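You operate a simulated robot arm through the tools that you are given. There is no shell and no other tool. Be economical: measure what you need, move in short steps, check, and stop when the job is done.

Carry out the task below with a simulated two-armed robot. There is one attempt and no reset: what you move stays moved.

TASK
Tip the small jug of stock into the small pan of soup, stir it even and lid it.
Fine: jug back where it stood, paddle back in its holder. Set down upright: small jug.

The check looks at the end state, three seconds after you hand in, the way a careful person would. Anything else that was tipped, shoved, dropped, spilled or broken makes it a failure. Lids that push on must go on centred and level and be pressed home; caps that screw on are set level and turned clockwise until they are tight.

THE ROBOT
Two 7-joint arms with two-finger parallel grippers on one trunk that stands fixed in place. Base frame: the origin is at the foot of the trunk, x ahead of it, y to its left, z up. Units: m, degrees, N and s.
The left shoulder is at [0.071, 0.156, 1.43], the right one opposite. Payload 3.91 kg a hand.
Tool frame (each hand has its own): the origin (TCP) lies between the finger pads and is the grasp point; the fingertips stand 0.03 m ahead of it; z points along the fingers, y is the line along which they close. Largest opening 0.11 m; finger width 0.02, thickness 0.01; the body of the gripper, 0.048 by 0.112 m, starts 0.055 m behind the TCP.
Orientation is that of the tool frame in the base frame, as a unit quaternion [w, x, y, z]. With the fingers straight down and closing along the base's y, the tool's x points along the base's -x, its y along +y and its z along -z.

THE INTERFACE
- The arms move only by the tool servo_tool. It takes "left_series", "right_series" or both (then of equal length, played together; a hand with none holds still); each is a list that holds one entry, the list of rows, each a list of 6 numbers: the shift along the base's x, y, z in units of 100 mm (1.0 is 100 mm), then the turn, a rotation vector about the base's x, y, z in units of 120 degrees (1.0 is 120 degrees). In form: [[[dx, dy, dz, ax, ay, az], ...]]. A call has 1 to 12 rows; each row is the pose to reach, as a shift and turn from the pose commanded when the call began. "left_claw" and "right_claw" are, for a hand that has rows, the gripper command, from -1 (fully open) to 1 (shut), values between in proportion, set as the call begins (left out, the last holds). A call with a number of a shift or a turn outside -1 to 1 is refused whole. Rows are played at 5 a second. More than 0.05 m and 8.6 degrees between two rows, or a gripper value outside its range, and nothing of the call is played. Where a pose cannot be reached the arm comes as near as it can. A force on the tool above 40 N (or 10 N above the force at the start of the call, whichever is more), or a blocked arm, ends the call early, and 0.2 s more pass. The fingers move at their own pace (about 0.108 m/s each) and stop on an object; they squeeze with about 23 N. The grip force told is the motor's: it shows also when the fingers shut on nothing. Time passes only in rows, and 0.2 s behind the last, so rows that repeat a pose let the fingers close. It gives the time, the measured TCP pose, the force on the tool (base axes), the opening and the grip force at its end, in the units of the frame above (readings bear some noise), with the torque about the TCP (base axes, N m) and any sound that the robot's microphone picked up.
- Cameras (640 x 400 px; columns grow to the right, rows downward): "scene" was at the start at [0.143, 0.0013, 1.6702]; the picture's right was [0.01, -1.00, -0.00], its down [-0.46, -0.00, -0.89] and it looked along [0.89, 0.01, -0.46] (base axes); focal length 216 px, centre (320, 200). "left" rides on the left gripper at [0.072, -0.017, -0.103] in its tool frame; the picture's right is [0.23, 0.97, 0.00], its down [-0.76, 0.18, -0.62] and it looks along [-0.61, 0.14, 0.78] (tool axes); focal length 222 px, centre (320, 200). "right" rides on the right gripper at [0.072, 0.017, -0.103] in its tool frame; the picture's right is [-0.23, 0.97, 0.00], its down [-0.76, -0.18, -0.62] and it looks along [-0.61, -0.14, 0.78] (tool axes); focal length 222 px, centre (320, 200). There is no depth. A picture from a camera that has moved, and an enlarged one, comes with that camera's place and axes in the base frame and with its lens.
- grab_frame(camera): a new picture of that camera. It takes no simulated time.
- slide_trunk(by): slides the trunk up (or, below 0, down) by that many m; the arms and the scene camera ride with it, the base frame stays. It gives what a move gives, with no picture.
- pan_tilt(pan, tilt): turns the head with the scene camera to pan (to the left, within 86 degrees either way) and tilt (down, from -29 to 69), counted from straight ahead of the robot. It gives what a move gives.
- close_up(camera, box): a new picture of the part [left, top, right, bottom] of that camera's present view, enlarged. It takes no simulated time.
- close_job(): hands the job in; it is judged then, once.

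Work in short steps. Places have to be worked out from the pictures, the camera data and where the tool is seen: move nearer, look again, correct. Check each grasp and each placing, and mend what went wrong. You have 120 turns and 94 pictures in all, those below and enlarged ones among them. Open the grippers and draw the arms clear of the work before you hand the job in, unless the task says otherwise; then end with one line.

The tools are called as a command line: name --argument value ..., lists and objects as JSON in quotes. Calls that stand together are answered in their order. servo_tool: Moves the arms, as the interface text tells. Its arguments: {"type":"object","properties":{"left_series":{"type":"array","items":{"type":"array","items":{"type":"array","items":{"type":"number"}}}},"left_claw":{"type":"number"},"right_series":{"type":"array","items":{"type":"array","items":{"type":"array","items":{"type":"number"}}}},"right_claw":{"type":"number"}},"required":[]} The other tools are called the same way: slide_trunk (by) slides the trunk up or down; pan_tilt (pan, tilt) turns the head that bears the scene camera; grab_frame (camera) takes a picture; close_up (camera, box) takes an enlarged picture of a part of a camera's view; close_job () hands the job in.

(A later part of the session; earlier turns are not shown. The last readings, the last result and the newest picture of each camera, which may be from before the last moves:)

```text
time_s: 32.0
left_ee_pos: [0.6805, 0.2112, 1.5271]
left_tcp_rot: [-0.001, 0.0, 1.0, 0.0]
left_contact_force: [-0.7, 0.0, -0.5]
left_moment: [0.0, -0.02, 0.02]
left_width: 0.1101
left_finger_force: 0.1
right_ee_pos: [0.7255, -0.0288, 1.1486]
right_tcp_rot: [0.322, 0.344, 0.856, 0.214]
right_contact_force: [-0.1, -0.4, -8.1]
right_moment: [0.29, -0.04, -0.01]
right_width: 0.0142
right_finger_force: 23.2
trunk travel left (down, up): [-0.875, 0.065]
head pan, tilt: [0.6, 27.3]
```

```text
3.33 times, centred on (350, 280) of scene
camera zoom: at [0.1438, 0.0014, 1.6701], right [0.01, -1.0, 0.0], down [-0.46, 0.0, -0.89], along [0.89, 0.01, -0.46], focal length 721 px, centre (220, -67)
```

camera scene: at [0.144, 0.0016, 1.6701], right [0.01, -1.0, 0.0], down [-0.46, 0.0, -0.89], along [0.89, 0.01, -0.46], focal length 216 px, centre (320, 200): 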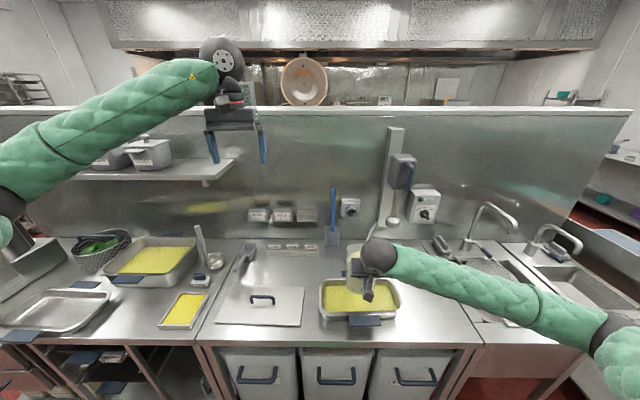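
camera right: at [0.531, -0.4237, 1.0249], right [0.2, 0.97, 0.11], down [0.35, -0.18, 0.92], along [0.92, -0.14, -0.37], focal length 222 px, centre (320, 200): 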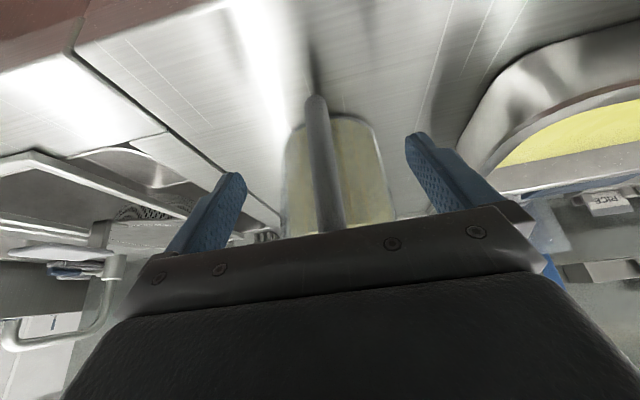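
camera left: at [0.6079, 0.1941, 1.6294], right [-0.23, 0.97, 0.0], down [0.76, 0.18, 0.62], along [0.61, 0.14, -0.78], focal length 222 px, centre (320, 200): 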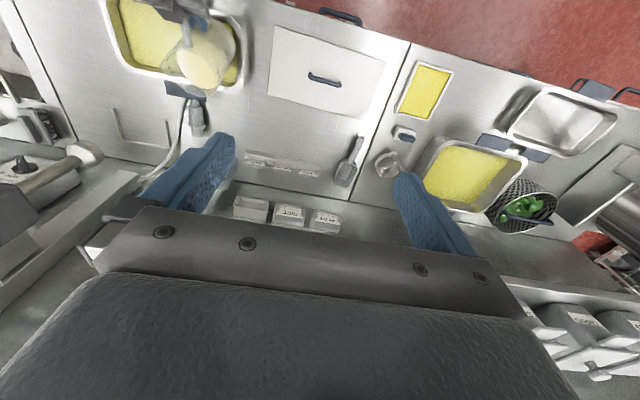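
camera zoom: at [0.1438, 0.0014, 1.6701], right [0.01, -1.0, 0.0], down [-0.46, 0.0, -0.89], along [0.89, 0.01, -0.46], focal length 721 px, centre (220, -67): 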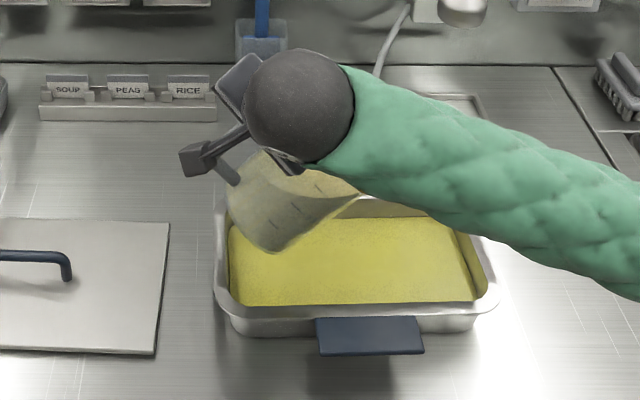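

Now the axis points along -y with the cg centred in x. Tilt further by 24° and check.

servo_tool --right_series '[[[0, 0, 0, 0.05, 0, 0], [0, 0, 0, 0.1, 0, 0], [0, 0, 0, 0.15, 0, 0], [0, 0, 0, 0.2, 0, 0], [0, 0, 0, 0.2, 0, 0], [0, 0, 0, 0.2, 0, 0]]]'

close_up --camera "left" --box '[80, 0, 300, 120]'

close_up --camera "scene" --box '[260, 220, 440, 340]'

```text
time_s: 33.4
left_ee_pos: [0.6797, 0.2119, 1.5268]
left_tcp_rot: [0.0, 0.001, 1.0, 0.0]
left_contact_force: [-0.1, 0.7, 0.6]
left_moment: [0.0, -0.01, -0.01]
left_width: 0.1098
left_finger_force: 0.1
right_ee_pos: [0.7248, -0.03, 1.149]
right_tcp_rot: [0.243, 0.402, 0.793, 0.388]
right_contact_force: [-0.6, -0.1, -6.7]
right_moment: [0.01, -0.06, -0.03]
right_width: 0.0143
right_finger_force: 23.2
trunk travel left (down, up): [-0.875, 0.065]
head pan, tilt: [0.6, 27.3]
```

```text
2.91 times, centred on (190, 60) of left
camera zoom: at [0.6078, 0.1939, 1.6295], right [-0.23, 0.97, 0.0], down [0.76, 0.18, 0.62], along [0.61, 0.14, -0.78], focal length 646 px, centre (698, 607)
```

zoom: 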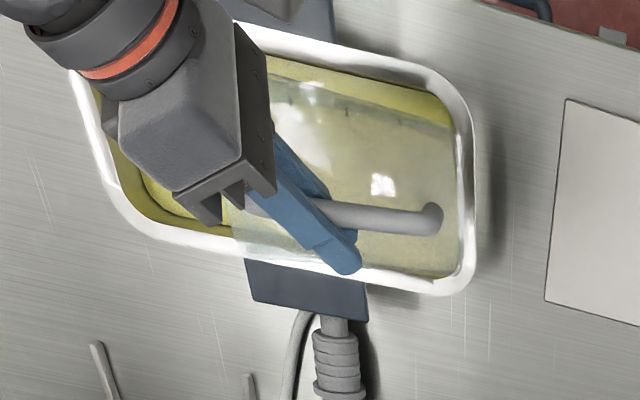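

```text
3.33 times, centred on (350, 280) of scene
camera zoom: at [0.1437, 0.0015, 1.6701], right [0.01, -1.0, 0.0], down [-0.46, 0.0, -0.89], along [0.89, 0.01, -0.46], focal length 721 px, centre (220, -67)
```

zoom: 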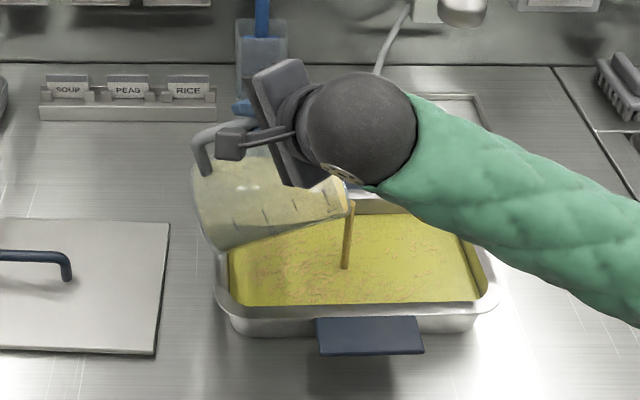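

The stream falls in the pan's middle. Keep tilting slowly.

servo_tool --right_series '[[[0, 0, 0, 0, 0, 0], [0, 0, 0, 0.03, 0, 0], [0, 0, 0, 0.06, 0, 0], [0, -0.05, 0, 0.09, 0, 0], [0, -0.1, 0, 0.12, 0, 0], [0, -0.1, 0, 0.15, 0, 0], [0, -0.15, 0, 0.18, 0, 0], [0, -0.15, 0, 0.2, 0, 0], [0, -0.15, 0, 0.2, 0, 0], [0, -0.15, 0, 0.2, 0, 0]]]'

close_up --camera "scene" --box '[260, 220, 440, 340]'

```text
time_s: 35.6
left_ee_pos: [0.6794, 0.2107, 1.5273]
left_tcp_rot: [0.0, 0.001, 1.0, 0.0]
left_contact_force: [0.4, -0.3, 0.5]
left_moment: [-0.01, 0.03, -0.01]
left_width: 0.11
left_finger_force: 0.0
right_ee_pos: [0.724, -0.045, 1.1503]
right_tcp_rot: [0.154, 0.444, 0.695, 0.545]
right_contact_force: [0.0, 0.4, -2.3]
right_moment: [-0.08, -0.01, 0.03]
right_width: 0.0143
right_finger_force: 23.3
trunk travel left (down, up): [-0.875, 0.065]
head pan, tilt: [0.6, 27.3]
```

```text
3.33 times, centred on (350, 280) of scene
camera zoom: at [0.1431, 0.0012, 1.6702], right [0.01, -1.0, 0.0], down [-0.46, 0.0, -0.89], along [0.89, 0.01, -0.46], focal length 721 px, centre (220, -67)
```

zoom: 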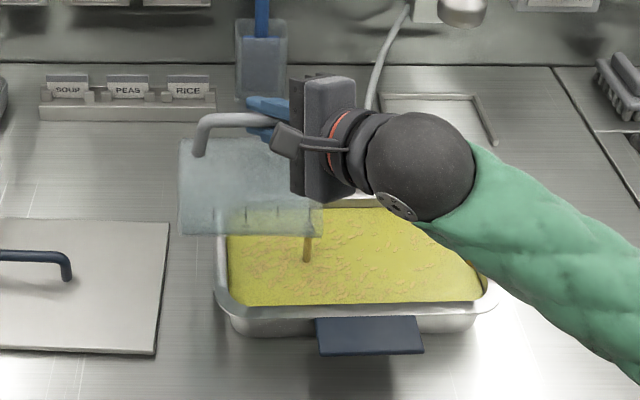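

Nearly empty (2.3 N). Tilt another ~25° past horizontal to drain, moving slightly toward -y.

servo_tool --right_series '[[[0, -0.05, 0.05, 0.05, 0, 0], [0, -0.1, 0.1, 0.1, 0, 0], [0, -0.2, 0.1, 0.15, 0, 0], [0, -0.25, 0.15, 0.2, 0, 0], [0, -0.3, 0.15, 0.25, 0, 0], [0, -0.3, 0.15, 0.25, 0, 0], [0, -0.3, 0.15, 0.25, 0, 0], [0, -0.3, 0.15, 0.25, 0, 0], [0, -0.3, 0.15, 0.25, 0, 0], [0, -0.3, 0.15, 0.25, 0, 0]]]'

close_up --camera "scene" --box '[260, 220, 440, 340]'

```text
time_s: 37.8
left_ee_pos: [0.6794, 0.2118, 1.5264]
left_tcp_rot: [0.0, 0.0, 1.0, 0.001]
left_contact_force: [0.6, -0.3, 0.1]
left_moment: [0.01, -0.01, -0.04]
left_width: 0.1098
left_finger_force: 0.1
right_ee_pos: [0.7249, -0.0742, 1.166]
right_tcp_rot: [0.034, 0.469, 0.53, 0.705]
right_contact_force: [0.7, -0.3, -1.5]
right_moment: [-0.1, -0.02, -0.01]
right_width: 0.0142
right_finger_force: 22.8
trunk travel left (down, up): [-0.875, 0.065]
head pan, tilt: [0.6, 27.3]
```

```text
3.33 times, centred on (350, 280) of scene
camera zoom: at [0.1431, 0.0015, 1.6702], right [0.01, -1.0, 0.0], down [-0.46, 0.0, -0.89], along [0.89, 0.01, -0.46], focal length 721 px, centre (220, -67)
```

zoom: 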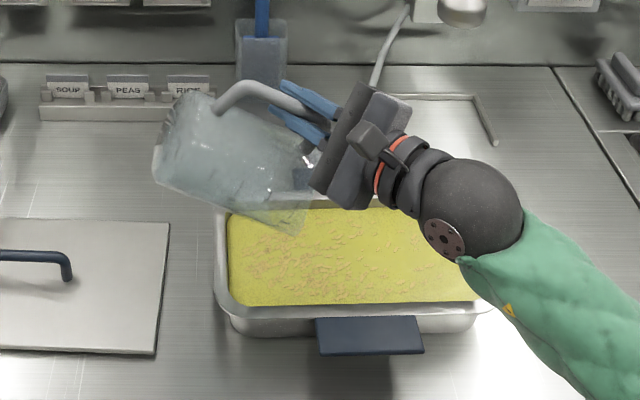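

Empty but for film. Tip 12° more with a short hold to drain.

servo_tool --right_series '[[[0, -0.1, 0.1, 0.05, 0, 0], [0, -0.2, 0.2, 0.1, 0, 0], [0, -0.25, 0.2, 0.14, 0, 0], [0, -0.25, 0.2, 0.14, 0, 0], [0, -0.25, 0.2, 0.14, 0, 0], [0, -0.25, 0.2, 0.14, 0, 0], [0, -0.25, 0.2, 0.14, 0, 0], [0, -0.25, 0.2, 0.14, 0, 0]]]'

close_up --camera "scene" --box '[260, 220, 440, 340]'

```text
time_s: 39.6
left_ee_pos: [0.6799, 0.2115, 1.527]
left_tcp_rot: [0.0, -0.001, 1.0, 0.0]
left_contact_force: [0.4, 0.1, -0.9]
left_moment: [-0.01, 0.0, -0.02]
left_width: 0.1099
left_finger_force: 0.1
right_ee_pos: [0.7249, -0.099, 1.1841]
right_tcp_rot: [-0.035, 0.469, 0.421, 0.775]
right_contact_force: [0.3, -0.4, -1.4]
right_moment: [-0.1, -0.01, 0.02]
right_width: 0.0141
right_finger_force: 23.3
trunk travel left (down, up): [-0.875, 0.065]
head pan, tilt: [0.6, 27.3]
```

```text
3.33 times, centred on (350, 280) of scene
camera zoom: at [0.1431, 0.0015, 1.6701], right [0.01, -1.0, 0.0], down [-0.46, 0.0, -0.89], along [0.89, 0.01, -0.46], focal length 721 px, centre (220, -67)
```

zoom: 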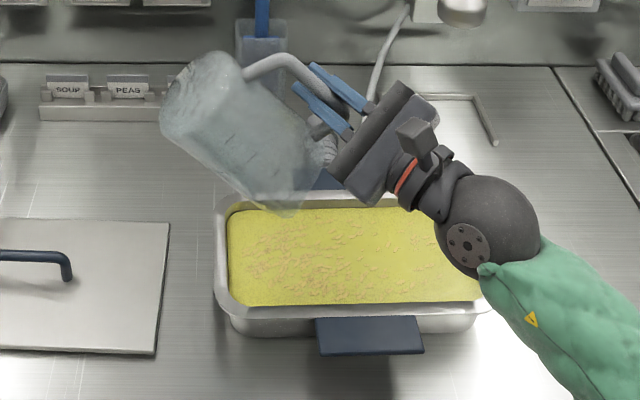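

Drained. Unroll back by 95° above the pan.

servo_tool --right_series '[[[0, 0.0, 0.1, -0.07, 0, 0], [0, 0.0, 0.1, -0.14, 0, 0], [0, 0, 0.1, -0.21, 0, 0], [0, 0, 0.1, -0.28, 0, 0], [0, 0, 0.1, -0.35, 0, 0], [0, 0, 0.1, -0.42, 0, 0], [0, 0, 0.1, -0.49, 0, 0], [0, 0, 0.1, -0.56, 0, 0], [0, 0, 0.1, -0.63, 0, 0], [0, 0, 0.1, -0.7, 0, 0], [0, 0, 0.1, -0.77, 0, 0], [0, 0, 0.1, -0.79, 0, 0]]]'

servo_tool --right_series '[[[0, 0, 0, -0.07, 0, 0], [0, 0, 0, -0.14, 0, 0], [0, 0, 0, -0.21, 0, 0], [0, 0, 0, -0.28, 0, 0], [0, 0, 0, -0.33, 0, 0], [0, 0, 0, -0.33, 0, 0]]]'

close_up --camera "scene" --box '[260, 200, 440, 320]'

close_up --camera "left" --box '[80, 0, 300, 120]'

```text
time_s: 42.2
left_ee_pos: [0.6796, 0.2107, 1.5264]
left_tcp_rot: [0.001, 0.001, 1.0, 0.0]
left_contact_force: [0.6, -0.1, -0.1]
left_moment: [0.01, -0.03, 0.0]
left_width: 0.11
left_finger_force: 0.1
right_ee_pos: [0.7248, -0.0999, 1.1956]
right_tcp_rot: [0.322, 0.343, 0.856, 0.213]
right_contact_force: [0.4, 0.0, -1.5]
right_moment: [0.04, -0.02, -0.07]
right_width: 0.0143
right_finger_force: 22.9
trunk travel left (down, up): [-0.875, 0.065]
head pan, tilt: [0.6, 27.3]
```

```text
time_s: 43.6
left_ee_pos: [0.6786, 0.2111, 1.5272]
left_tcp_rot: [0.0, 0.0, 1.0, 0.0]
left_contact_force: [-0.2, -0.2, 1.4]
left_moment: [-0.03, 0.03, -0.02]
left_width: 0.1101
left_finger_force: 0.0
right_ee_pos: [0.7237, -0.1001, 1.195]
right_tcp_rot: [0.419, 0.213, 0.878, -0.089]
right_contact_force: [-0.3, -0.7, -1.8]
right_moment: [0.15, 0.02, 0.01]
right_width: 0.0142
right_finger_force: 23.5
trunk travel left (down, up): [-0.875, 0.065]
head pan, tilt: [0.6, 27.3]
```

```text
3.33 times, centred on (350, 260) of scene
camera zoom: at [0.143, 0.0008, 1.6702], right [0.01, -1.0, 0.0], down [-0.46, 0.0, -0.89], along [0.89, 0.01, -0.46], focal length 721 px, centre (220, 0)
```

zoom: 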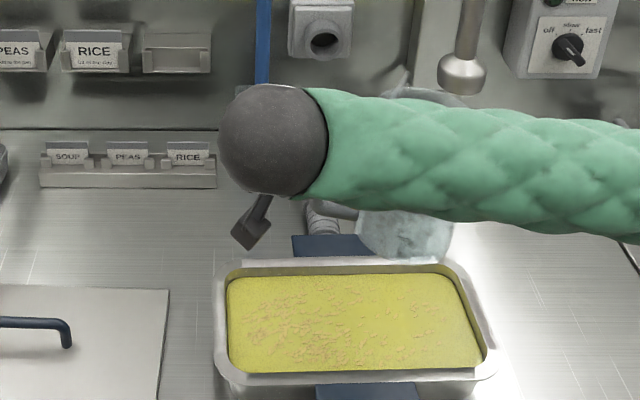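

```text
2.91 times, centred on (190, 60) of left
camera zoom: at [0.6071, 0.1932, 1.6298], right [-0.23, 0.97, 0.0], down [0.76, 0.18, 0.62], along [0.61, 0.14, -0.78], focal length 646 px, centre (698, 607)
```

zoom: 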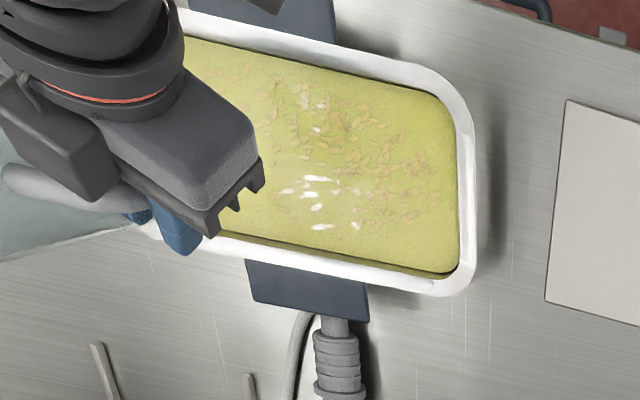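

As predicted the jug hangs at the -y side of the handle. Yaw +90° while moving right to return it to handle-toward-robot.

servo_tool --right_series '[[[-0.1, -0.1, 0, 0, 0, 0.068], [-0.15, -0.2, 0, 0, 0, 0.136], [-0.2, -0.3, 0, 0, 0, 0.205], [-0.3, -0.4, 0, 0, 0, 0.273], [-0.4, -0.5, 0, 0, 0, 0.341], [-0.5, -0.6, 0, 0, 0, 0.409], [-0.55, -0.7, 0, 0, 0, 0.477], [-0.6, -0.8, 0, 0, 0, 0.545], [-0.65, -0.9, 0, 0, 0, 0.614], [-0.7, -1, 0, 0, 0, 0.682], [-0.7, -1, 0, 0, 0, 0.75]]]'

servo_tool --right_series '[[[0, -0.3, 0, 0, 0, 0], [0, -0.6, 0, 0, 0, 0], [0, -0.9, 0, 0, 0, 0], [0, -1, 0, 0, 0, 0]]]'

servo_tool --right_series '[[[0, -0.3, 0, 0, 0, 0], [0, -0.6, 0, 0, 0, 0], [0, -0.9, 0, 0, 0, 0], [0, -1, -0.2, 0, 0, 0]]]'

grab_frame --camera "scene"

grab_frame --camera "right"

```text
time_s: 46.0
left_ee_pos: [0.6804, 0.2117, 1.5258]
left_tcp_rot: [-0.001, 0.0, 1.0, -0.001]
left_contact_force: [-0.9, 0.7, 0.0]
left_moment: [-0.03, 0.01, 0.04]
left_width: 0.1097
left_finger_force: 0.0
right_ee_pos: [0.6538, -0.1865, 1.1943]
right_tcp_rot: [0.371, -0.427, 0.795, 0.219]
right_contact_force: [-0.2, -0.2, -2.0]
right_moment: [0.04, 0.13, 0.02]
right_width: 0.0143
right_finger_force: 23.5
right hand out of reach, approached as far as the arm can: row 11
trunk travel left (down, up): [-0.875, 0.065]
head pan, tilt: [0.6, 27.3]
```

```text
time_s: 47.0
left_ee_pos: [0.6797, 0.2143, 1.5249]
left_tcp_rot: [-0.001, 0.0, 1.0, -0.001]
left_contact_force: [0.3, 0.4, 1.1]
left_moment: [-0.02, 0.01, 0.0]
left_width: 0.11
left_finger_force: 0.1
right_ee_pos: [0.6437, -0.245, 1.1798]
right_tcp_rot: [0.377, -0.421, 0.798, 0.208]
right_contact_force: [0.5, 0.7, -1.3]
right_moment: [-0.03, 0.1, 0.01]
right_width: 0.0139
right_finger_force: 22.7
right hand out of reach, approached as far as the arm can: row 2, 3, 4
trunk travel left (down, up): [-0.875, 0.065]
head pan, tilt: [0.6, 27.3]
```

```text
time_s: 48.0
left_ee_pos: [0.6794, 0.2105, 1.5273]
left_tcp_rot: [0.0, 0.0, 1.0, 0.0]
left_contact_force: [-0.7, 0.0, 0.1]
left_moment: [0.02, -0.04, -0.01]
left_width: 0.1101
left_finger_force: 0.1
right_ee_pos: [0.6317, -0.2755, 1.1382]
right_tcp_rot: [0.381, -0.417, 0.8, 0.203]
right_contact_force: [0.3, 0.5, -1.5]
right_moment: [0.04, 0.12, -0.02]
right_width: 0.0142
right_finger_force: 22.7
right hand out of reach, approached as far as the arm can: row 1, 2, 3, 4
trunk travel left (down, up): [-0.875, 0.065]
head pan, tilt: [0.6, 27.3]
```

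```text
55 pictures are left
camera scene: at [0.1428, -0.0001, 1.6702], right [0.01, -1.0, 0.0], down [-0.46, 0.0, -0.89], along [0.89, 0.01, -0.46], focal length 216 px, centre (320, 200)
```

scene: 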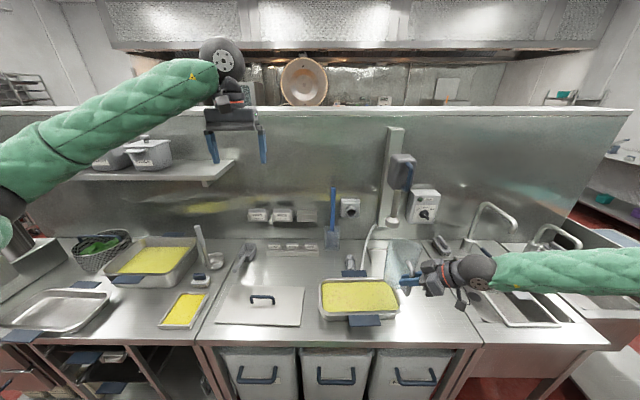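

```text
54 pictures are left
camera right: at [0.5464, -0.37, 1.1461], right [-0.72, 0.67, 0.18], down [0.15, -0.11, 0.98], along [0.68, 0.73, -0.02], focal length 222 px, centre (320, 200)
```

right: 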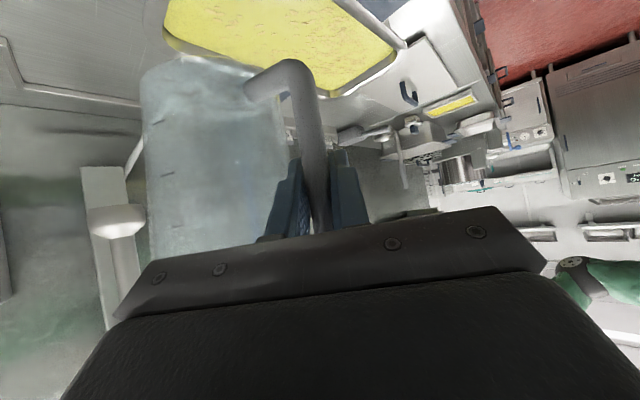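

The arm runs out of reach with this yaw. I'll reduce the yaw by half (handle diagonal), starting with a small step to see where the commanded pose lies.

servo_tool --right_series '[[[0, 0, 0, 0, 0, -0.04], [0, 0, 0, 0, 0, -0.08]]]'

```text
time_s: 48.6
left_ee_pos: [0.6777, 0.2088, 1.5276]
left_tcp_rot: [0.0, -0.001, 1.0, 0.001]
left_contact_force: [-0.7, -0.4, -0.2]
left_moment: [0.01, -0.03, 0.0]
left_width: 0.1104
left_finger_force: 0.1
right_ee_pos: [0.6307, -0.2749, 1.1384]
right_tcp_rot: [0.389, -0.358, 0.828, 0.187]
right_contact_force: [0.2, -0.4, -1.7]
right_moment: [-0.01, 0.1, 0.01]
right_width: 0.0144
right_finger_force: 23.2
trunk travel left (down, up): [-0.875, 0.065]
head pan, tilt: [0.6, 27.3]
```

Commanded pose follows the reached one. Continue yawing to 45° while moving to above the jug's spot.

servo_tool --right_series '[[[0, 0, 0, 0, 0, -0.06], [0.1, -0.1, 0, 0, 0, -0.12], [0.2, -0.2, 0, 0, 0, -0.18], [0.3, -0.4, 0, 0, 0, -0.23], [0.44, -0.7, 0, 0, 0, -0.23], [0.44, -1.0, 0, 0, 0, -0.23], [0.44, -1.0, 0, 0, 0, -0.23]]]'

close_up --camera "scene" --box '[340, 220, 480, 330]'

grab_frame --camera "right"

```text
time_s: 50.2
left_ee_pos: [0.6798, 0.2123, 1.5262]
left_tcp_rot: [-0.001, 0.0, 1.0, 0.0]
left_contact_force: [0.1, 0.3, -0.2]
left_moment: [-0.02, 0.01, 0.0]
left_width: 0.1098
left_finger_force: 0.0
right_ee_pos: [0.6757, -0.3733, 1.136]
right_tcp_rot: [0.422, -0.152, 0.889, 0.089]
right_contact_force: [0.8, -0.4, -1.7]
right_moment: [0.03, 0.08, 0.0]
right_width: 0.0142
right_finger_force: 23.6
trunk travel left (down, up): [-0.875, 0.065]
head pan, tilt: [0.6, 27.3]
```

```text
3.64 times, centred on (410, 275) of scene
camera zoom: at [0.1435, 0.002, 1.6701], right [0.01, -1.0, 0.0], down [-0.46, -0.01, -0.89], along [0.89, 0.01, -0.46], focal length 787 px, centre (-7, -73)
```

zoom: 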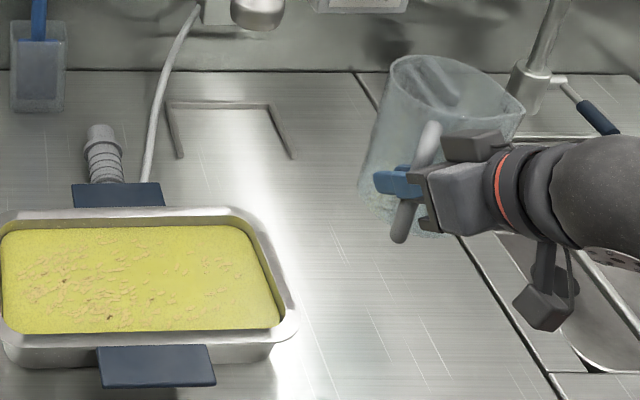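

```text
52 pictures are left
camera right: at [0.5524, -0.4038, 1.1451], right [-0.2, 0.96, 0.21], down [0.07, -0.2, 0.98], along [0.98, 0.21, -0.02], focal length 222 px, centre (320, 200)
```

right: 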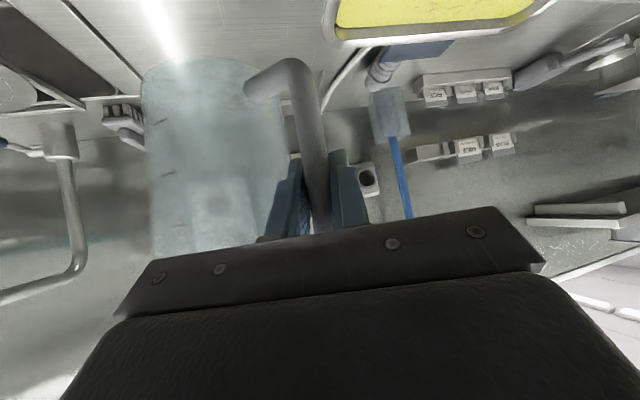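

The jug is close to upright. Shift (+1.3, -2.2 cm) over its original spot and lower in steps.

servo_tool --right_series '[[[0.05, -0.1, 0, 0, 0, 0], [0.13, -0.22, -0.2, 0, 0, 0], [0.13, -0.22, -0.5, 0, 0, 0], [0.13, -0.22, -0.8, 0, 0, 0], [0.13, -0.22, -1, 0, 0, 0]]]'

servo_tool --right_series '[[[0, 0, -0.2, 0, 0, 0], [0, 0, -0.4, 0, 0, 0], [0, 0, -0.5, 0, 0, 0], [0, 0, -0.5, 0, 0, 0]]]'

close_up --camera "scene" --box '[370, 240, 480, 340]'

grab_frame --camera "right"

```text
time_s: 51.4
left_ee_pos: [0.6797, 0.2102, 1.5279]
left_tcp_rot: [0.0, 0.0, 1.0, -0.001]
left_contact_force: [-0.2, -0.1, 0.3]
left_moment: [-0.02, 0.0, 0.01]
left_width: 0.1098
left_finger_force: 0.0
right_ee_pos: [0.6888, -0.3965, 1.0361]
right_tcp_rot: [0.421, -0.151, 0.89, 0.088]
right_contact_force: [-0.5, 0.1, -1.7]
right_moment: [0.07, 0.06, 0.0]
right_width: 0.0145
right_finger_force: 22.7
trunk travel left (down, up): [-0.875, 0.065]
head pan, tilt: [0.6, 27.3]
```

```text
time_s: 52.4
left_ee_pos: [0.6794, 0.2114, 1.5264]
left_tcp_rot: [0.0, 0.001, 1.0, 0.0]
left_contact_force: [0.6, -0.9, -0.3]
left_moment: [0.0, -0.02, -0.01]
left_width: 0.1097
left_finger_force: 0.1
right_ee_pos: [0.6869, -0.3957, 0.9866]
right_tcp_rot: [0.422, -0.151, 0.89, 0.088]
right_contact_force: [0.2, 1.0, -2.5]
right_moment: [0.09, 0.07, 0.0]
right_width: 0.0144
right_finger_force: 23.1
trunk travel left (down, up): [-0.875, 0.065]
head pan, tilt: [0.6, 27.3]
```

```text
4.00 times, centred on (425, 290) of scene
camera zoom: at [0.1431, 0.0012, 1.6701], right [0.01, -1.0, 0.0], down [-0.46, 0.0, -0.89], along [0.89, 0.01, -0.46], focal length 866 px, centre (-100, -160)
```

zoom: 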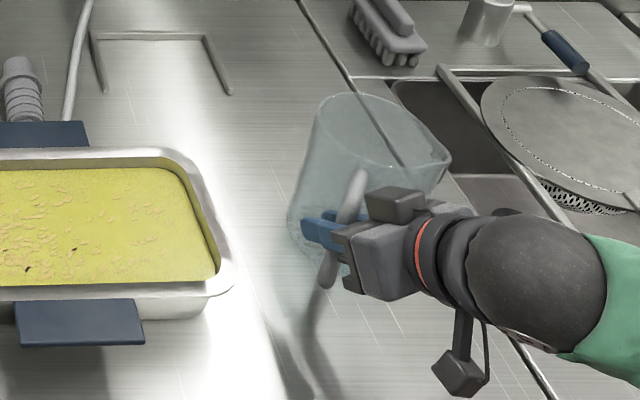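

```text
50 pictures are left
camera right: at [0.5646, -0.4257, 0.9952], right [-0.2, 0.96, 0.21], down [0.07, -0.2, 0.98], along [0.98, 0.21, -0.02], focal length 222 px, centre (320, 200)
```

right: 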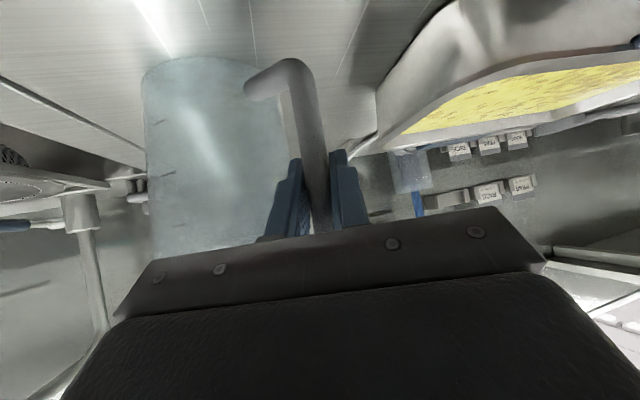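

About 2 cm remain to the table. Lower in small increments watching the force.

servo_tool --right_series '[[[0, 0, -0.08, 0, 0, 0], [0, 0, -0.14, 0, 0, 0], [0, 0, -0.14, 0, 0, 0]]]'

servo_tool --right_series '[[[0, 0, -0.03, 0, 0, 0], [0, 0, -0.06, 0, 0, 0], [0, 0, -0.06, 0, 0, 0]]]'

```text
time_s: 53.2
left_ee_pos: [0.6772, 0.2128, 1.5276]
left_tcp_rot: [0.0, 0.0, 1.0, -0.001]
left_contact_force: [0.3, -0.2, -0.1]
left_moment: [0.01, -0.02, -0.02]
left_width: 0.1099
left_finger_force: 0.1
right_ee_pos: [0.6869, -0.3959, 0.9755]
right_tcp_rot: [0.423, -0.152, 0.889, 0.087]
right_contact_force: [-1.2, 2.2, 16.0]
right_moment: [-0.54, -0.39, 0.0]
right_width: 0.0152
right_finger_force: 22.7
trunk travel left (down, up): [-0.875, 0.065]
head pan, tilt: [0.6, 27.3]
```

```text
time_s: 54.0
left_ee_pos: [0.6778, 0.213, 1.5275]
left_tcp_rot: [0.0, 0.0, 1.0, -0.001]
left_contact_force: [-0.1, -1.0, 0.1]
left_moment: [0.02, -0.01, -0.01]
left_width: 0.1101
left_finger_force: 0.0
right_ee_pos: [0.6873, -0.395, 0.9686]
right_tcp_rot: [0.423, -0.151, 0.889, 0.088]
right_contact_force: [-1.8, 3.9, 16.9]
right_moment: [-0.63, -0.25, -0.04]
right_width: 0.0151
right_finger_force: 23.8
trunk travel left (down, up): [-0.875, 0.065]
head pan, tilt: [0.6, 27.3]
```

The base is on the table. One finger sits in the handle gap, so open only slightly (to ~2.8 cm) and check.

servo_tool --right_series '[[[0, 0, 0, 0, 0, 0], [0, 0, 0, 0, 0, 0], [0, 0, 0, 0, 0, 0]]]' --right_claw 0.5

grab_frame --camera "right"

close_up --camera "scene" --box '[370, 240, 480, 340]'

```text
time_s: 54.8
left_ee_pos: [0.6791, 0.211, 1.5269]
left_tcp_rot: [0.0, 0.0, 1.0, 0.0]
left_contact_force: [0.6, 0.7, 0.6]
left_moment: [0.0, 0.02, -0.02]
left_width: 0.1104
left_finger_force: 0.1
right_ee_pos: [0.6874, -0.3968, 0.9672]
right_tcp_rot: [0.422, -0.152, 0.889, 0.089]
right_contact_force: [-0.1, -0.1, 0.6]
right_moment: [-0.01, 0.0, -0.02]
right_width: 0.0274
right_finger_force: 0.0
trunk travel left (down, up): [-0.875, 0.065]
head pan, tilt: [0.6, 27.3]
```

```text
49 pictures are left
camera right: at [0.5644, -0.4262, 0.9755], right [-0.2, 0.96, 0.21], down [0.07, -0.2, 0.98], along [0.98, 0.21, -0.02], focal length 222 px, centre (320, 200)
```

right: 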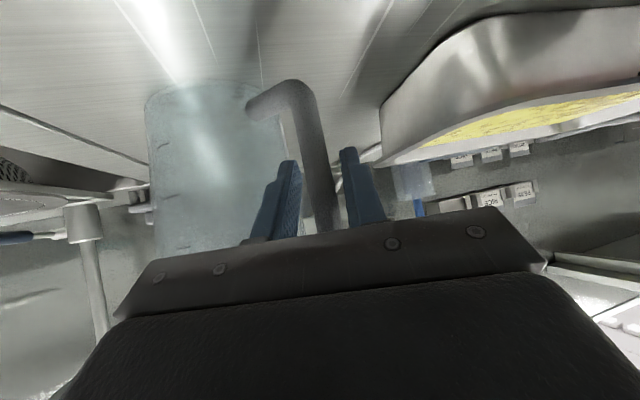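

```text
4.00 times, centred on (425, 290) of scene
camera zoom: at [0.1434, 0.0009, 1.6701], right [0.01, -1.0, 0.0], down [-0.46, 0.0, -0.89], along [0.89, 0.01, -0.46], focal length 866 px, centre (-100, -160)
```

zoom: 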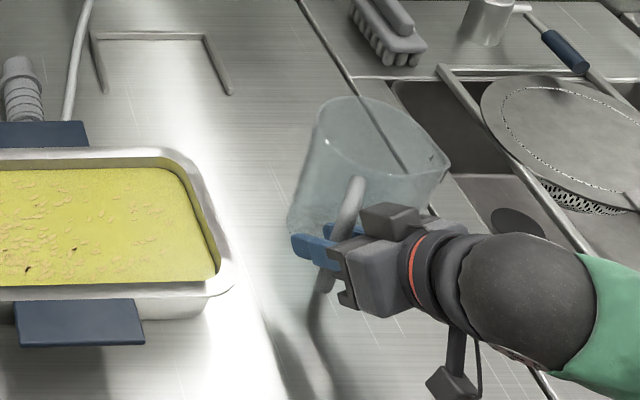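

The jug stands freely. Withdraw horizontally backwards out of the handle.

servo_tool --right_series '[[[-0.15, -0.05, 0.02, 0, 0, 0], [-0.35, -0.12, 0.05, 0, 0, 0], [-0.6, -0.2, 0.1, 0, 0, 0], [-0.9, -0.3, 0.3, 0, 0, 0], [-1, -0.3, 0.6, 0, 0, 0]]]'

grab_frame --camera "right"

close_up --camera "scene" --box '[370, 240, 480, 340]'

```text
time_s: 56.0
left_ee_pos: [0.679, 0.2136, 1.5262]
left_tcp_rot: [0.0, 0.0, 1.0, 0.0]
left_contact_force: [0.4, 0.0, -0.4]
left_moment: [-0.01, -0.05, 0.0]
left_width: 0.1102
left_finger_force: 0.1
right_ee_pos: [0.5876, -0.4254, 1.0287]
right_tcp_rot: [0.422, -0.151, 0.89, 0.088]
right_contact_force: [0.1, -0.2, 0.0]
right_moment: [-0.04, -0.03, 0.01]
right_width: 0.0274
right_finger_force: 0.0
trunk travel left (down, up): [-0.875, 0.065]
head pan, tilt: [0.6, 27.3]
```

```text
47 pictures are left
camera right: at [0.4642, -0.4545, 1.0373], right [-0.2, 0.96, 0.2], down [0.07, -0.2, 0.98], along [0.98, 0.21, -0.02], focal length 222 px, centre (320, 200)
```

right: 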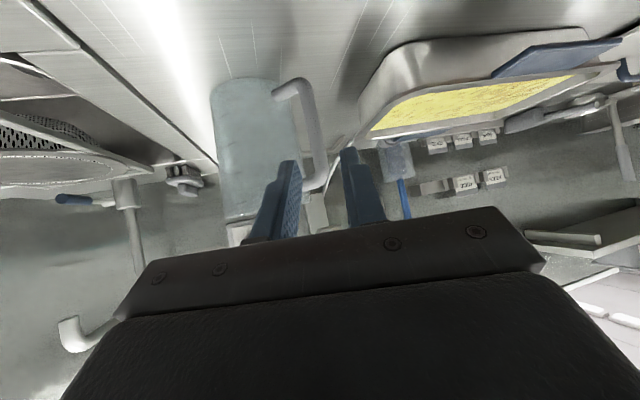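

```text
4.00 times, centred on (425, 290) of scene
camera zoom: at [0.1428, 0.0023, 1.6701], right [0.01, -1.0, 0.0], down [-0.46, -0.01, -0.89], along [0.89, 0.01, -0.46], focal length 866 px, centre (-100, -160)
```

zoom: 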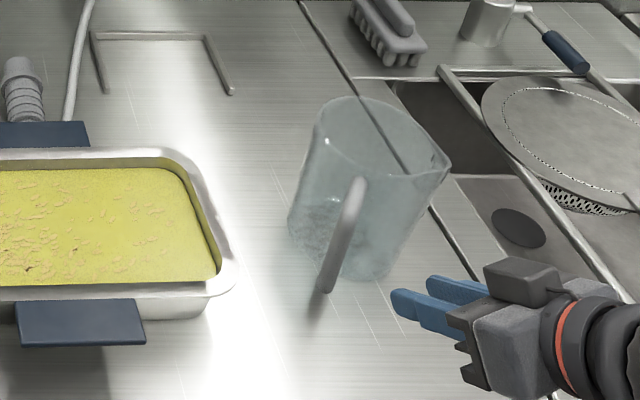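

The jug is upright but ~2 cm off and yawed ~31°. I'll regrasp the handle squarely and restore it. First reorient the hand (yaw -51°) at a safe pose and open to ~8 cm.

servo_tool --right_series '[[[-0.1, 0.1, 0.3, 0, 0, 0], [-0.1, 0.2, 0.6, -0.001, 0.008, -0.06], [-0.05, 0.3, 0.6, -0.003, 0.015, -0.12], [0, 0.4, 0.6, -0.004, 0.022, -0.18], [0.05, 0.5, 0.6, -0.005, 0.03, -0.24], [0.1, 0.6, 0.5, -0.006, 0.037, -0.3], [0.15, 0.7, 0.4, -0.008, 0.045, -0.36], [0.22, 0.74, 0.2, -0.009, 0.053, -0.42], [0.22, 0.74, 0.2, -0.009, 0.053, -0.424]]]' --right_claw -0.45

grab_frame --camera "right"

```text
time_s: 58.0
left_ee_pos: [0.6787, 0.2121, 1.5269]
left_tcp_rot: [0.0, -0.001, 1.0, 0.0]
left_contact_force: [0.4, 0.0, -0.8]
left_moment: [-0.01, -0.06, -0.04]
left_width: 0.11
left_finger_force: 0.1
right_ee_pos: [0.6094, -0.3513, 1.0472]
right_tcp_rot: [0.37, 0.247, 0.89, -0.102]
right_contact_force: [0.0, 0.4, 0.2]
right_moment: [-0.03, -0.04, -0.02]
right_width: 0.0799
right_finger_force: 0.1
right hand out of reach, approached as far as the arm can: row 6
trunk travel left (down, up): [-0.875, 0.065]
head pan, tilt: [0.6, 27.3]
```

```text
45 pictures are left
camera right: at [0.5124, -0.275, 1.0692], right [0.64, 0.75, 0.16], down [-0.01, -0.2, 0.98], along [0.77, -0.63, -0.12], focal length 222 px, centre (320, 200)
```

right: 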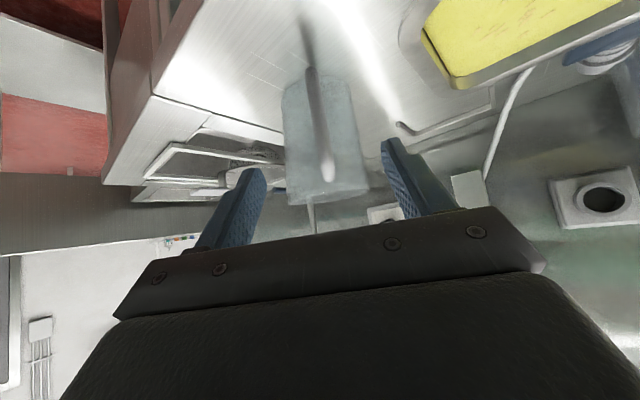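

The handle is aligned between the fingers. Advance onto it and close.

servo_tool --right_series '[[[0.2, -0.12, -0.24, 0, 0, 0], [0.4, -0.24, -0.48, 0, 0, 0], [0.6, -0.36, -0.72, 0, 0, 0], [0.7, -0.42, -0.88, 0, 0, 0], [0.7, -0.42, -0.88, 0, 0, 0]]]'

grab_frame --camera "right"

```text
time_s: 59.2
left_ee_pos: [0.6791, 0.2111, 1.526]
left_tcp_rot: [0.001, 0.0, 1.0, 0.0]
left_contact_force: [-0.5, 0.5, -0.9]
left_moment: [0.01, -0.02, -0.01]
left_width: 0.1099
left_finger_force: 0.0
right_ee_pos: [0.678, -0.3934, 0.9592]
right_tcp_rot: [0.368, 0.247, 0.89, -0.102]
right_contact_force: [-0.1, 0.0, 0.4]
right_moment: [-0.01, 0.03, -0.02]
right_width: 0.0798
right_finger_force: 0.0
trunk travel left (down, up): [-0.875, 0.065]
head pan, tilt: [0.6, 27.3]
```

```text
44 pictures are left
camera right: at [0.5821, -0.3176, 0.9813], right [0.64, 0.75, 0.16], down [-0.01, -0.2, 0.98], along [0.77, -0.63, -0.12], focal length 222 px, centre (320, 200)
```

right: 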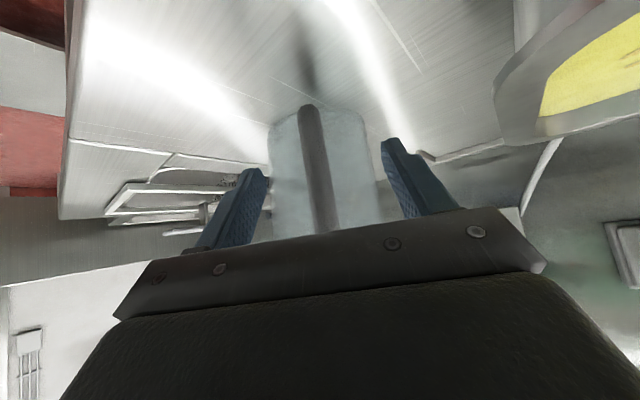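

Close on the bar.

servo_tool --right_series '[[[0, 0, 0, 0, 0, 0], [0, 0, 0, 0, 0, 0], [0, 0, 0, 0, 0, 0], [0, 0, 0, 0, 0, 0]]]' --right_claw 1

servo_tool --right_series '[[[0, 0, 0.1, 0, 0, 0], [0, 0, 0.2, 0, 0, 0], [-0.05, -0.07, 0.2, 0, 0, 0.045], [-0.1, -0.14, 0.2, 0, 0, 0.09], [-0.15, -0.21, 0.2, 0, 0, 0.135], [-0.2, -0.28, 0.2, 0, 0, 0.18], [-0.25, -0.35, 0.2, 0, 0, 0.225], [-0.27, -0.42, 0.2, 0, 0, 0.26], [-0.27, -0.42, 0.2, 0, 0, 0.26]]]'

close_up --camera "scene" --box '[390, 250, 470, 330]'

grab_frame --camera "right"

```text
time_s: 60.2
left_ee_pos: [0.6796, 0.2114, 1.5261]
left_tcp_rot: [0.0, 0.0, 1.0, 0.0]
left_contact_force: [0.1, -0.2, 0.1]
left_moment: [0.0, 0.01, 0.0]
left_width: 0.1101
left_finger_force: 0.0
right_ee_pos: [0.6797, -0.3941, 0.9591]
right_tcp_rot: [0.369, 0.246, 0.891, -0.101]
right_contact_force: [0.3, 0.3, 0.0]
right_moment: [0.1, 0.11, 0.0]
right_width: 0.0145
right_finger_force: 22.9
trunk travel left (down, up): [-0.875, 0.065]
head pan, tilt: [0.6, 27.3]
```

```text
time_s: 62.2
left_ee_pos: [0.6822, 0.2127, 1.526]
left_tcp_rot: [-0.001, -0.001, 1.0, -0.001]
left_contact_force: [0.2, 0.4, -0.3]
left_moment: [-0.01, -0.02, -0.01]
left_width: 0.1102
left_finger_force: 0.1
right_ee_pos: [0.6542, -0.4345, 0.9792]
right_tcp_rot: [0.381, -0.002, 0.924, 0.001]
right_contact_force: [-0.2, 0.4, -2.2]
right_moment: [0.02, 0.12, -0.01]
right_width: 0.0146
right_finger_force: 22.8
right hand out of reach, approached as far as the arm can: row 4, 5, 6
trunk travel left (down, up): [-0.875, 0.065]
head pan, tilt: [0.6, 27.3]
```

```text
5.00 times, centred on (430, 290) of scene
camera zoom: at [0.1465, 0.0032, 1.67], right [0.01, -1.0, 0.0], down [-0.46, -0.01, -0.89], along [0.89, 0.01, -0.46], focal length 1082 px, centre (-230, -250)
```

zoom: 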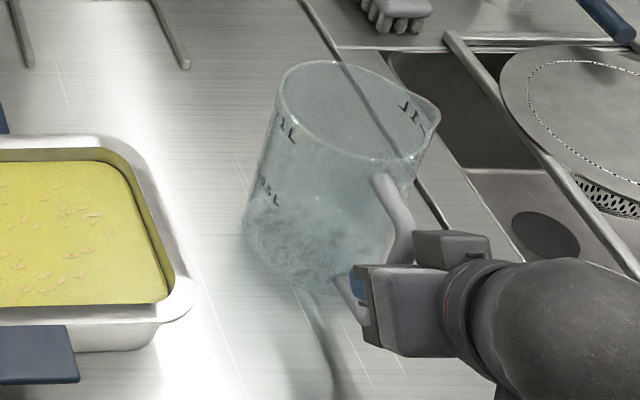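

```text
42 pictures are left
camera right: at [0.5306, -0.4205, 1.0003], right [0.15, 0.97, 0.16], down [0.1, -0.18, 0.98], along [0.98, -0.13, -0.13], focal length 222 px, centre (320, 200)
```

right: 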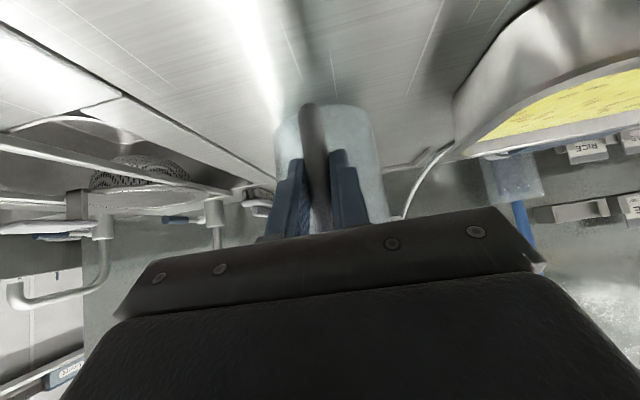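

Lowered by 2 cm it would match the original picture within ~1 cm too far in x. Shift -8 mm in x and lower to the table.

servo_tool --right_series '[[[-0.08, 0, 0, 0, 0, 0], [-0.08, 0, -0.1, 0, 0, 0], [-0.08, 0, -0.18, 0, 0, 0], [-0.08, 0, -0.21, 0, 0, 0], [-0.08, 0, -0.21, 0, 0, 0]]]'

close_up --camera "scene" --box '[390, 250, 470, 330]'

```text
time_s: 63.4
left_ee_pos: [0.6784, 0.2113, 1.5268]
left_tcp_rot: [-0.001, -0.001, 1.0, 0.001]
left_contact_force: [1.4, 0.6, -0.4]
left_moment: [0.03, 0.03, 0.02]
left_width: 0.1099
left_finger_force: 0.1
right_ee_pos: [0.6441, -0.4358, 0.9606]
right_tcp_rot: [0.383, -0.002, 0.924, 0.002]
right_contact_force: [-2.3, -1.0, 12.6]
right_moment: [-0.03, -0.54, -0.04]
right_width: 0.0143
right_finger_force: 23.1
trunk travel left (down, up): [-0.875, 0.065]
head pan, tilt: [0.6, 27.3]
```

```text
5.00 times, centred on (430, 290) of scene
camera zoom: at [0.1417, 0.0019, 1.6705], right [0.01, -1.0, 0.0], down [-0.46, 0.0, -0.89], along [0.89, 0.01, -0.46], focal length 1082 px, centre (-230, -250)
```

zoom: 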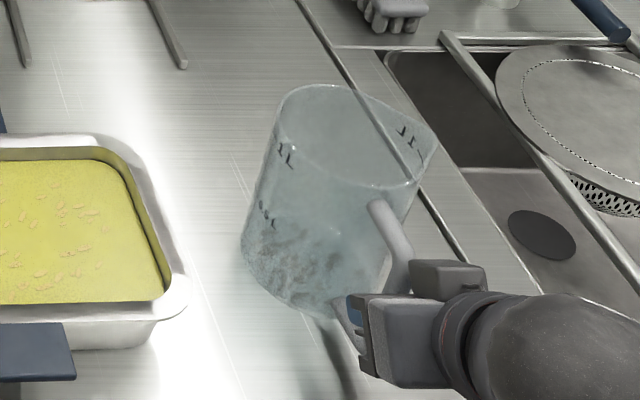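

Within ~5 mm of the original. Open to ~8 cm and withdraw along the tool axis.

servo_tool --right_series '[[[0, 0, 0, 0, 0, 0], [0, 0, 0, 0, 0, 0], [0, 0, 0.0, 0, 0, 0], [-0.2, 0, 0.2, 0, 0, 0], [-0.5, 0, 0.5, 0, 0, 0], [-0.8, 0, 0.8, 0, 0, 0], [-1, 0, 1, 0, 0, 0]]]' --right_claw -0.45

grab_frame --camera "scene"

close_up --camera "scene" --box '[390, 250, 470, 330]'

```text
time_s: 65.0
left_ee_pos: [0.6797, 0.2135, 1.5258]
left_tcp_rot: [0.0, 0.0, 1.0, 0.0]
left_contact_force: [0.5, 0.1, -0.5]
left_moment: [-0.05, 0.02, -0.04]
left_width: 0.11
left_finger_force: 0.1
right_ee_pos: [0.5447, -0.4359, 1.0597]
right_tcp_rot: [0.383, -0.003, 0.924, 0.002]
right_contact_force: [-0.5, -0.8, -0.6]
right_moment: [0.0, -0.11, 0.0]
right_width: 0.0798
right_finger_force: 0.0
trunk travel left (down, up): [-0.875, 0.065]
head pan, tilt: [0.6, 27.3]
```

```text
40 pictures are left
camera scene: at [0.1426, 0.0025, 1.6698], right [0.01, -1.0, 0.0], down [-0.46, -0.01, -0.89], along [0.89, 0.01, -0.46], focal length 216 px, centre (320, 200)
```

scene: 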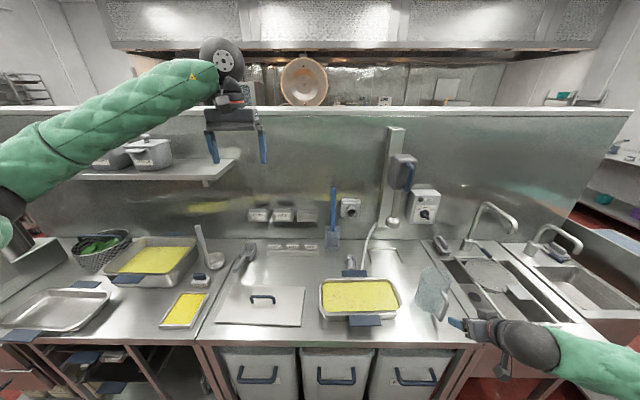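

```text
5.00 times, centred on (430, 290) of scene
camera zoom: at [0.1426, 0.0025, 1.6698], right [0.01, -1.0, 0.0], down [-0.46, -0.01, -0.89], along [0.89, 0.01, -0.46], focal length 1082 px, centre (-230, -250)
```

zoom: 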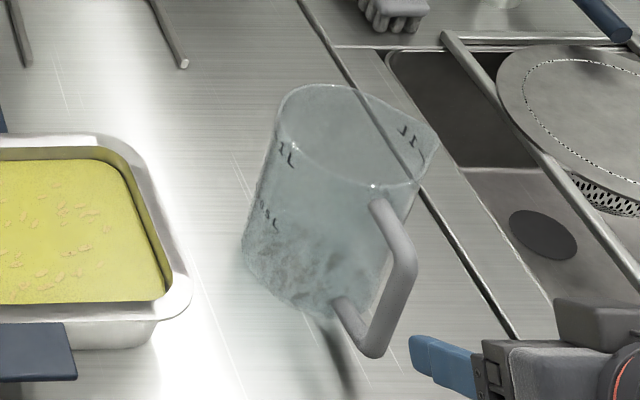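

Jug is back upright at its spot with its yaw restored. Next the paddle: handle near (1.08, -0.05), z 1.01–1.25. Raise the right hand and turn it horizontal, heading to the centre.

servo_tool --right_series '[[[0, 0.0, 0.3, 0, 0, 0], [0, 0.1, 0.6, 0, -0.06, 0], [0, 0.3, 0.9, 0, -0.12, 0], [0, 0.5, 1, 0, -0.18, 0], [0, 0.7, 1, 0, -0.24, 0], [0, 0.9, 1, 0, -0.31, 0], [0, 1, 1, 0, -0.375, 0]]]' --right_claw -0.45

servo_tool --right_series '[[[0.3, 0.3, 0.1, 0, 0, 0], [0.6, 0.6, 0.2, 0, 0, 0], [0.9, 0.8, 0.3, 0, 0, 0], [1, 1, 0.4, 0, 0, 0]]]'

servo_tool --right_series '[[[0.3, 0.3, 0, 0, 0, 0], [0.6, 0.6, 0, 0, 0, 0], [0.9, 0.8, 0, 0, 0, 0], [1, 1, 0, 0, 0, 0]]]'

grab_frame --camera "right"

```text
time_s: 66.8
left_ee_pos: [0.6785, 0.2114, 1.5267]
left_tcp_rot: [0.001, 0.001, 1.0, 0.0]
left_contact_force: [-0.2, -0.9, 0.1]
left_moment: [0.02, 0.02, 0.0]
left_width: 0.1102
left_finger_force: 0.1
right_ee_pos: [-0.0415, -0.4926, 0.9913]
right_tcp_rot: [0.138, -0.004, 0.99, 0.007]
right_contact_force: [-0.5, 0.0, -0.7]
right_moment: [0.01, -0.01, 0.02]
right_width: 0.0799
right_finger_force: 0.1
right hand out of reach, approached as far as the arm can: row 2, 3, 4, 5, 6, 7
trunk travel left (down, up): [-0.875, 0.065]
head pan, tilt: [0.6, 27.3]
stopped in row 7 (right hand): the arm was blocked; the commanded pose is now the measured one
```

```text
time_s: 67.8
left_ee_pos: [0.6786, 0.2119, 1.5261]
left_tcp_rot: [0.001, 0.0, 1.0, 0.001]
left_contact_force: [-0.5, -0.1, -0.4]
left_moment: [0.0, 0.0, -0.02]
left_width: 0.1099
left_finger_force: 0.1
right_ee_pos: [0.0352, -0.4935, 0.9559]
right_tcp_rot: [0.138, -0.004, 0.99, 0.007]
right_contact_force: [-0.8, 0.4, 0.1]
right_moment: [0.03, -0.03, 0.01]
right_width: 0.0797
right_finger_force: 0.0
right hand out of reach, approached as far as the arm can: row 1, 2, 3, 4
trunk travel left (down, up): [-0.875, 0.065]
head pan, tilt: [0.6, 27.3]
```

```text
time_s: 68.8
left_ee_pos: [0.6788, 0.2117, 1.5274]
left_tcp_rot: [0.0, 0.001, 1.0, -0.001]
left_contact_force: [-0.3, -1.2, 0.5]
left_moment: [0.0, -0.03, 0.0]
left_width: 0.11
left_finger_force: 0.0
right_ee_pos: [0.1354, -0.4936, 0.9438]
right_tcp_rot: [0.139, -0.003, 0.99, 0.007]
right_contact_force: [-0.9, -0.4, 0.9]
right_moment: [-0.02, -0.02, 0.01]
right_width: 0.08
right_finger_force: 0.0
right hand out of reach, approached as far as the arm can: row 1, 2, 3, 4
trunk travel left (down, up): [-0.875, 0.065]
head pan, tilt: [0.6, 27.3]
```

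```text
38 pictures are left
camera right: at [0.0369, -0.4805, 1.0229], right [0.21, 0.97, 0.07], down [0.56, -0.18, 0.81], along [0.8, -0.13, -0.59], focal length 222 px, centre (320, 200)
```

right: 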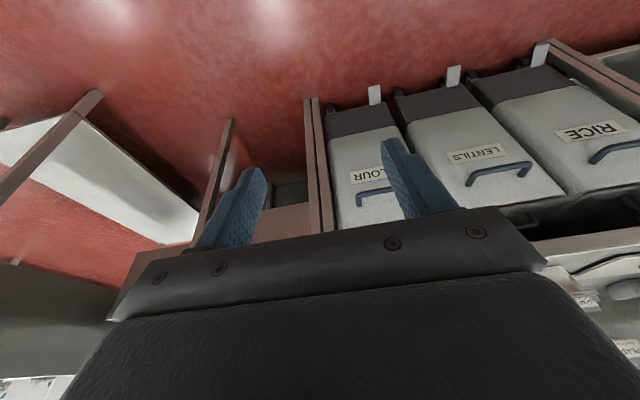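

The hand strayed backwards in an unreachable configuration. Check the scene before anything else.

grab_frame --camera "scene"

```text
37 pictures are left
camera scene: at [0.1426, 0.0011, 1.6702], right [0.01, -1.0, 0.0], down [-0.46, 0.0, -0.89], along [0.89, 0.01, -0.46], focal length 216 px, centre (320, 200)
```

scene: 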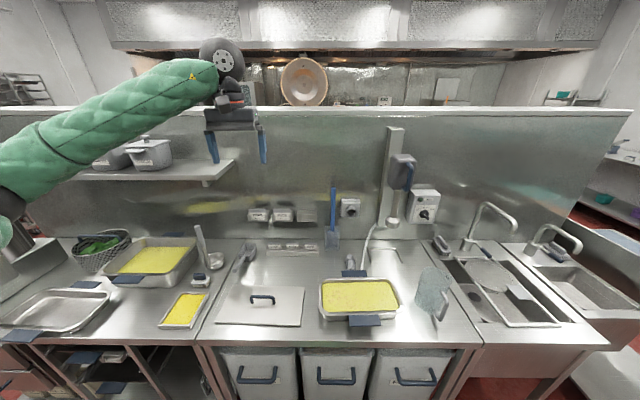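

Nothing on the bench moved. Bring the hand up in steps, one call at a time.

servo_tool --right_series '[[[0, 0, 0.4, 0, 0, 0], [0, 0, 0.8, 0, 0, 0], [0.1, 0, 1, 0, 0, 0], [0.4, 0, 1, 0, 0, 0], [0.7, 0, 1, 0, 0, 0]]]'

```text
time_s: 70.0
left_ee_pos: [0.6797, 0.2085, 1.5253]
left_tcp_rot: [-0.001, 0.001, 1.0, 0.0]
left_contact_force: [0.4, 1.5, 0.1]
left_moment: [0.03, 0.0, 0.01]
left_width: 0.11
left_finger_force: 0.1
right_ee_pos: [0.2199, -0.5402, 1.0064]
right_tcp_rot: [0.139, -0.002, 0.99, 0.007]
right_contact_force: [0.7, 0.3, 0.5]
right_moment: [-0.01, 0.01, -0.01]
right_width: 0.0798
right_finger_force: 0.1
right hand out of reach, approached as far as the arm can: row 1, 2, 3, 4, 5
trunk travel left (down, up): [-0.875, 0.065]
head pan, tilt: [0.6, 27.3]
```

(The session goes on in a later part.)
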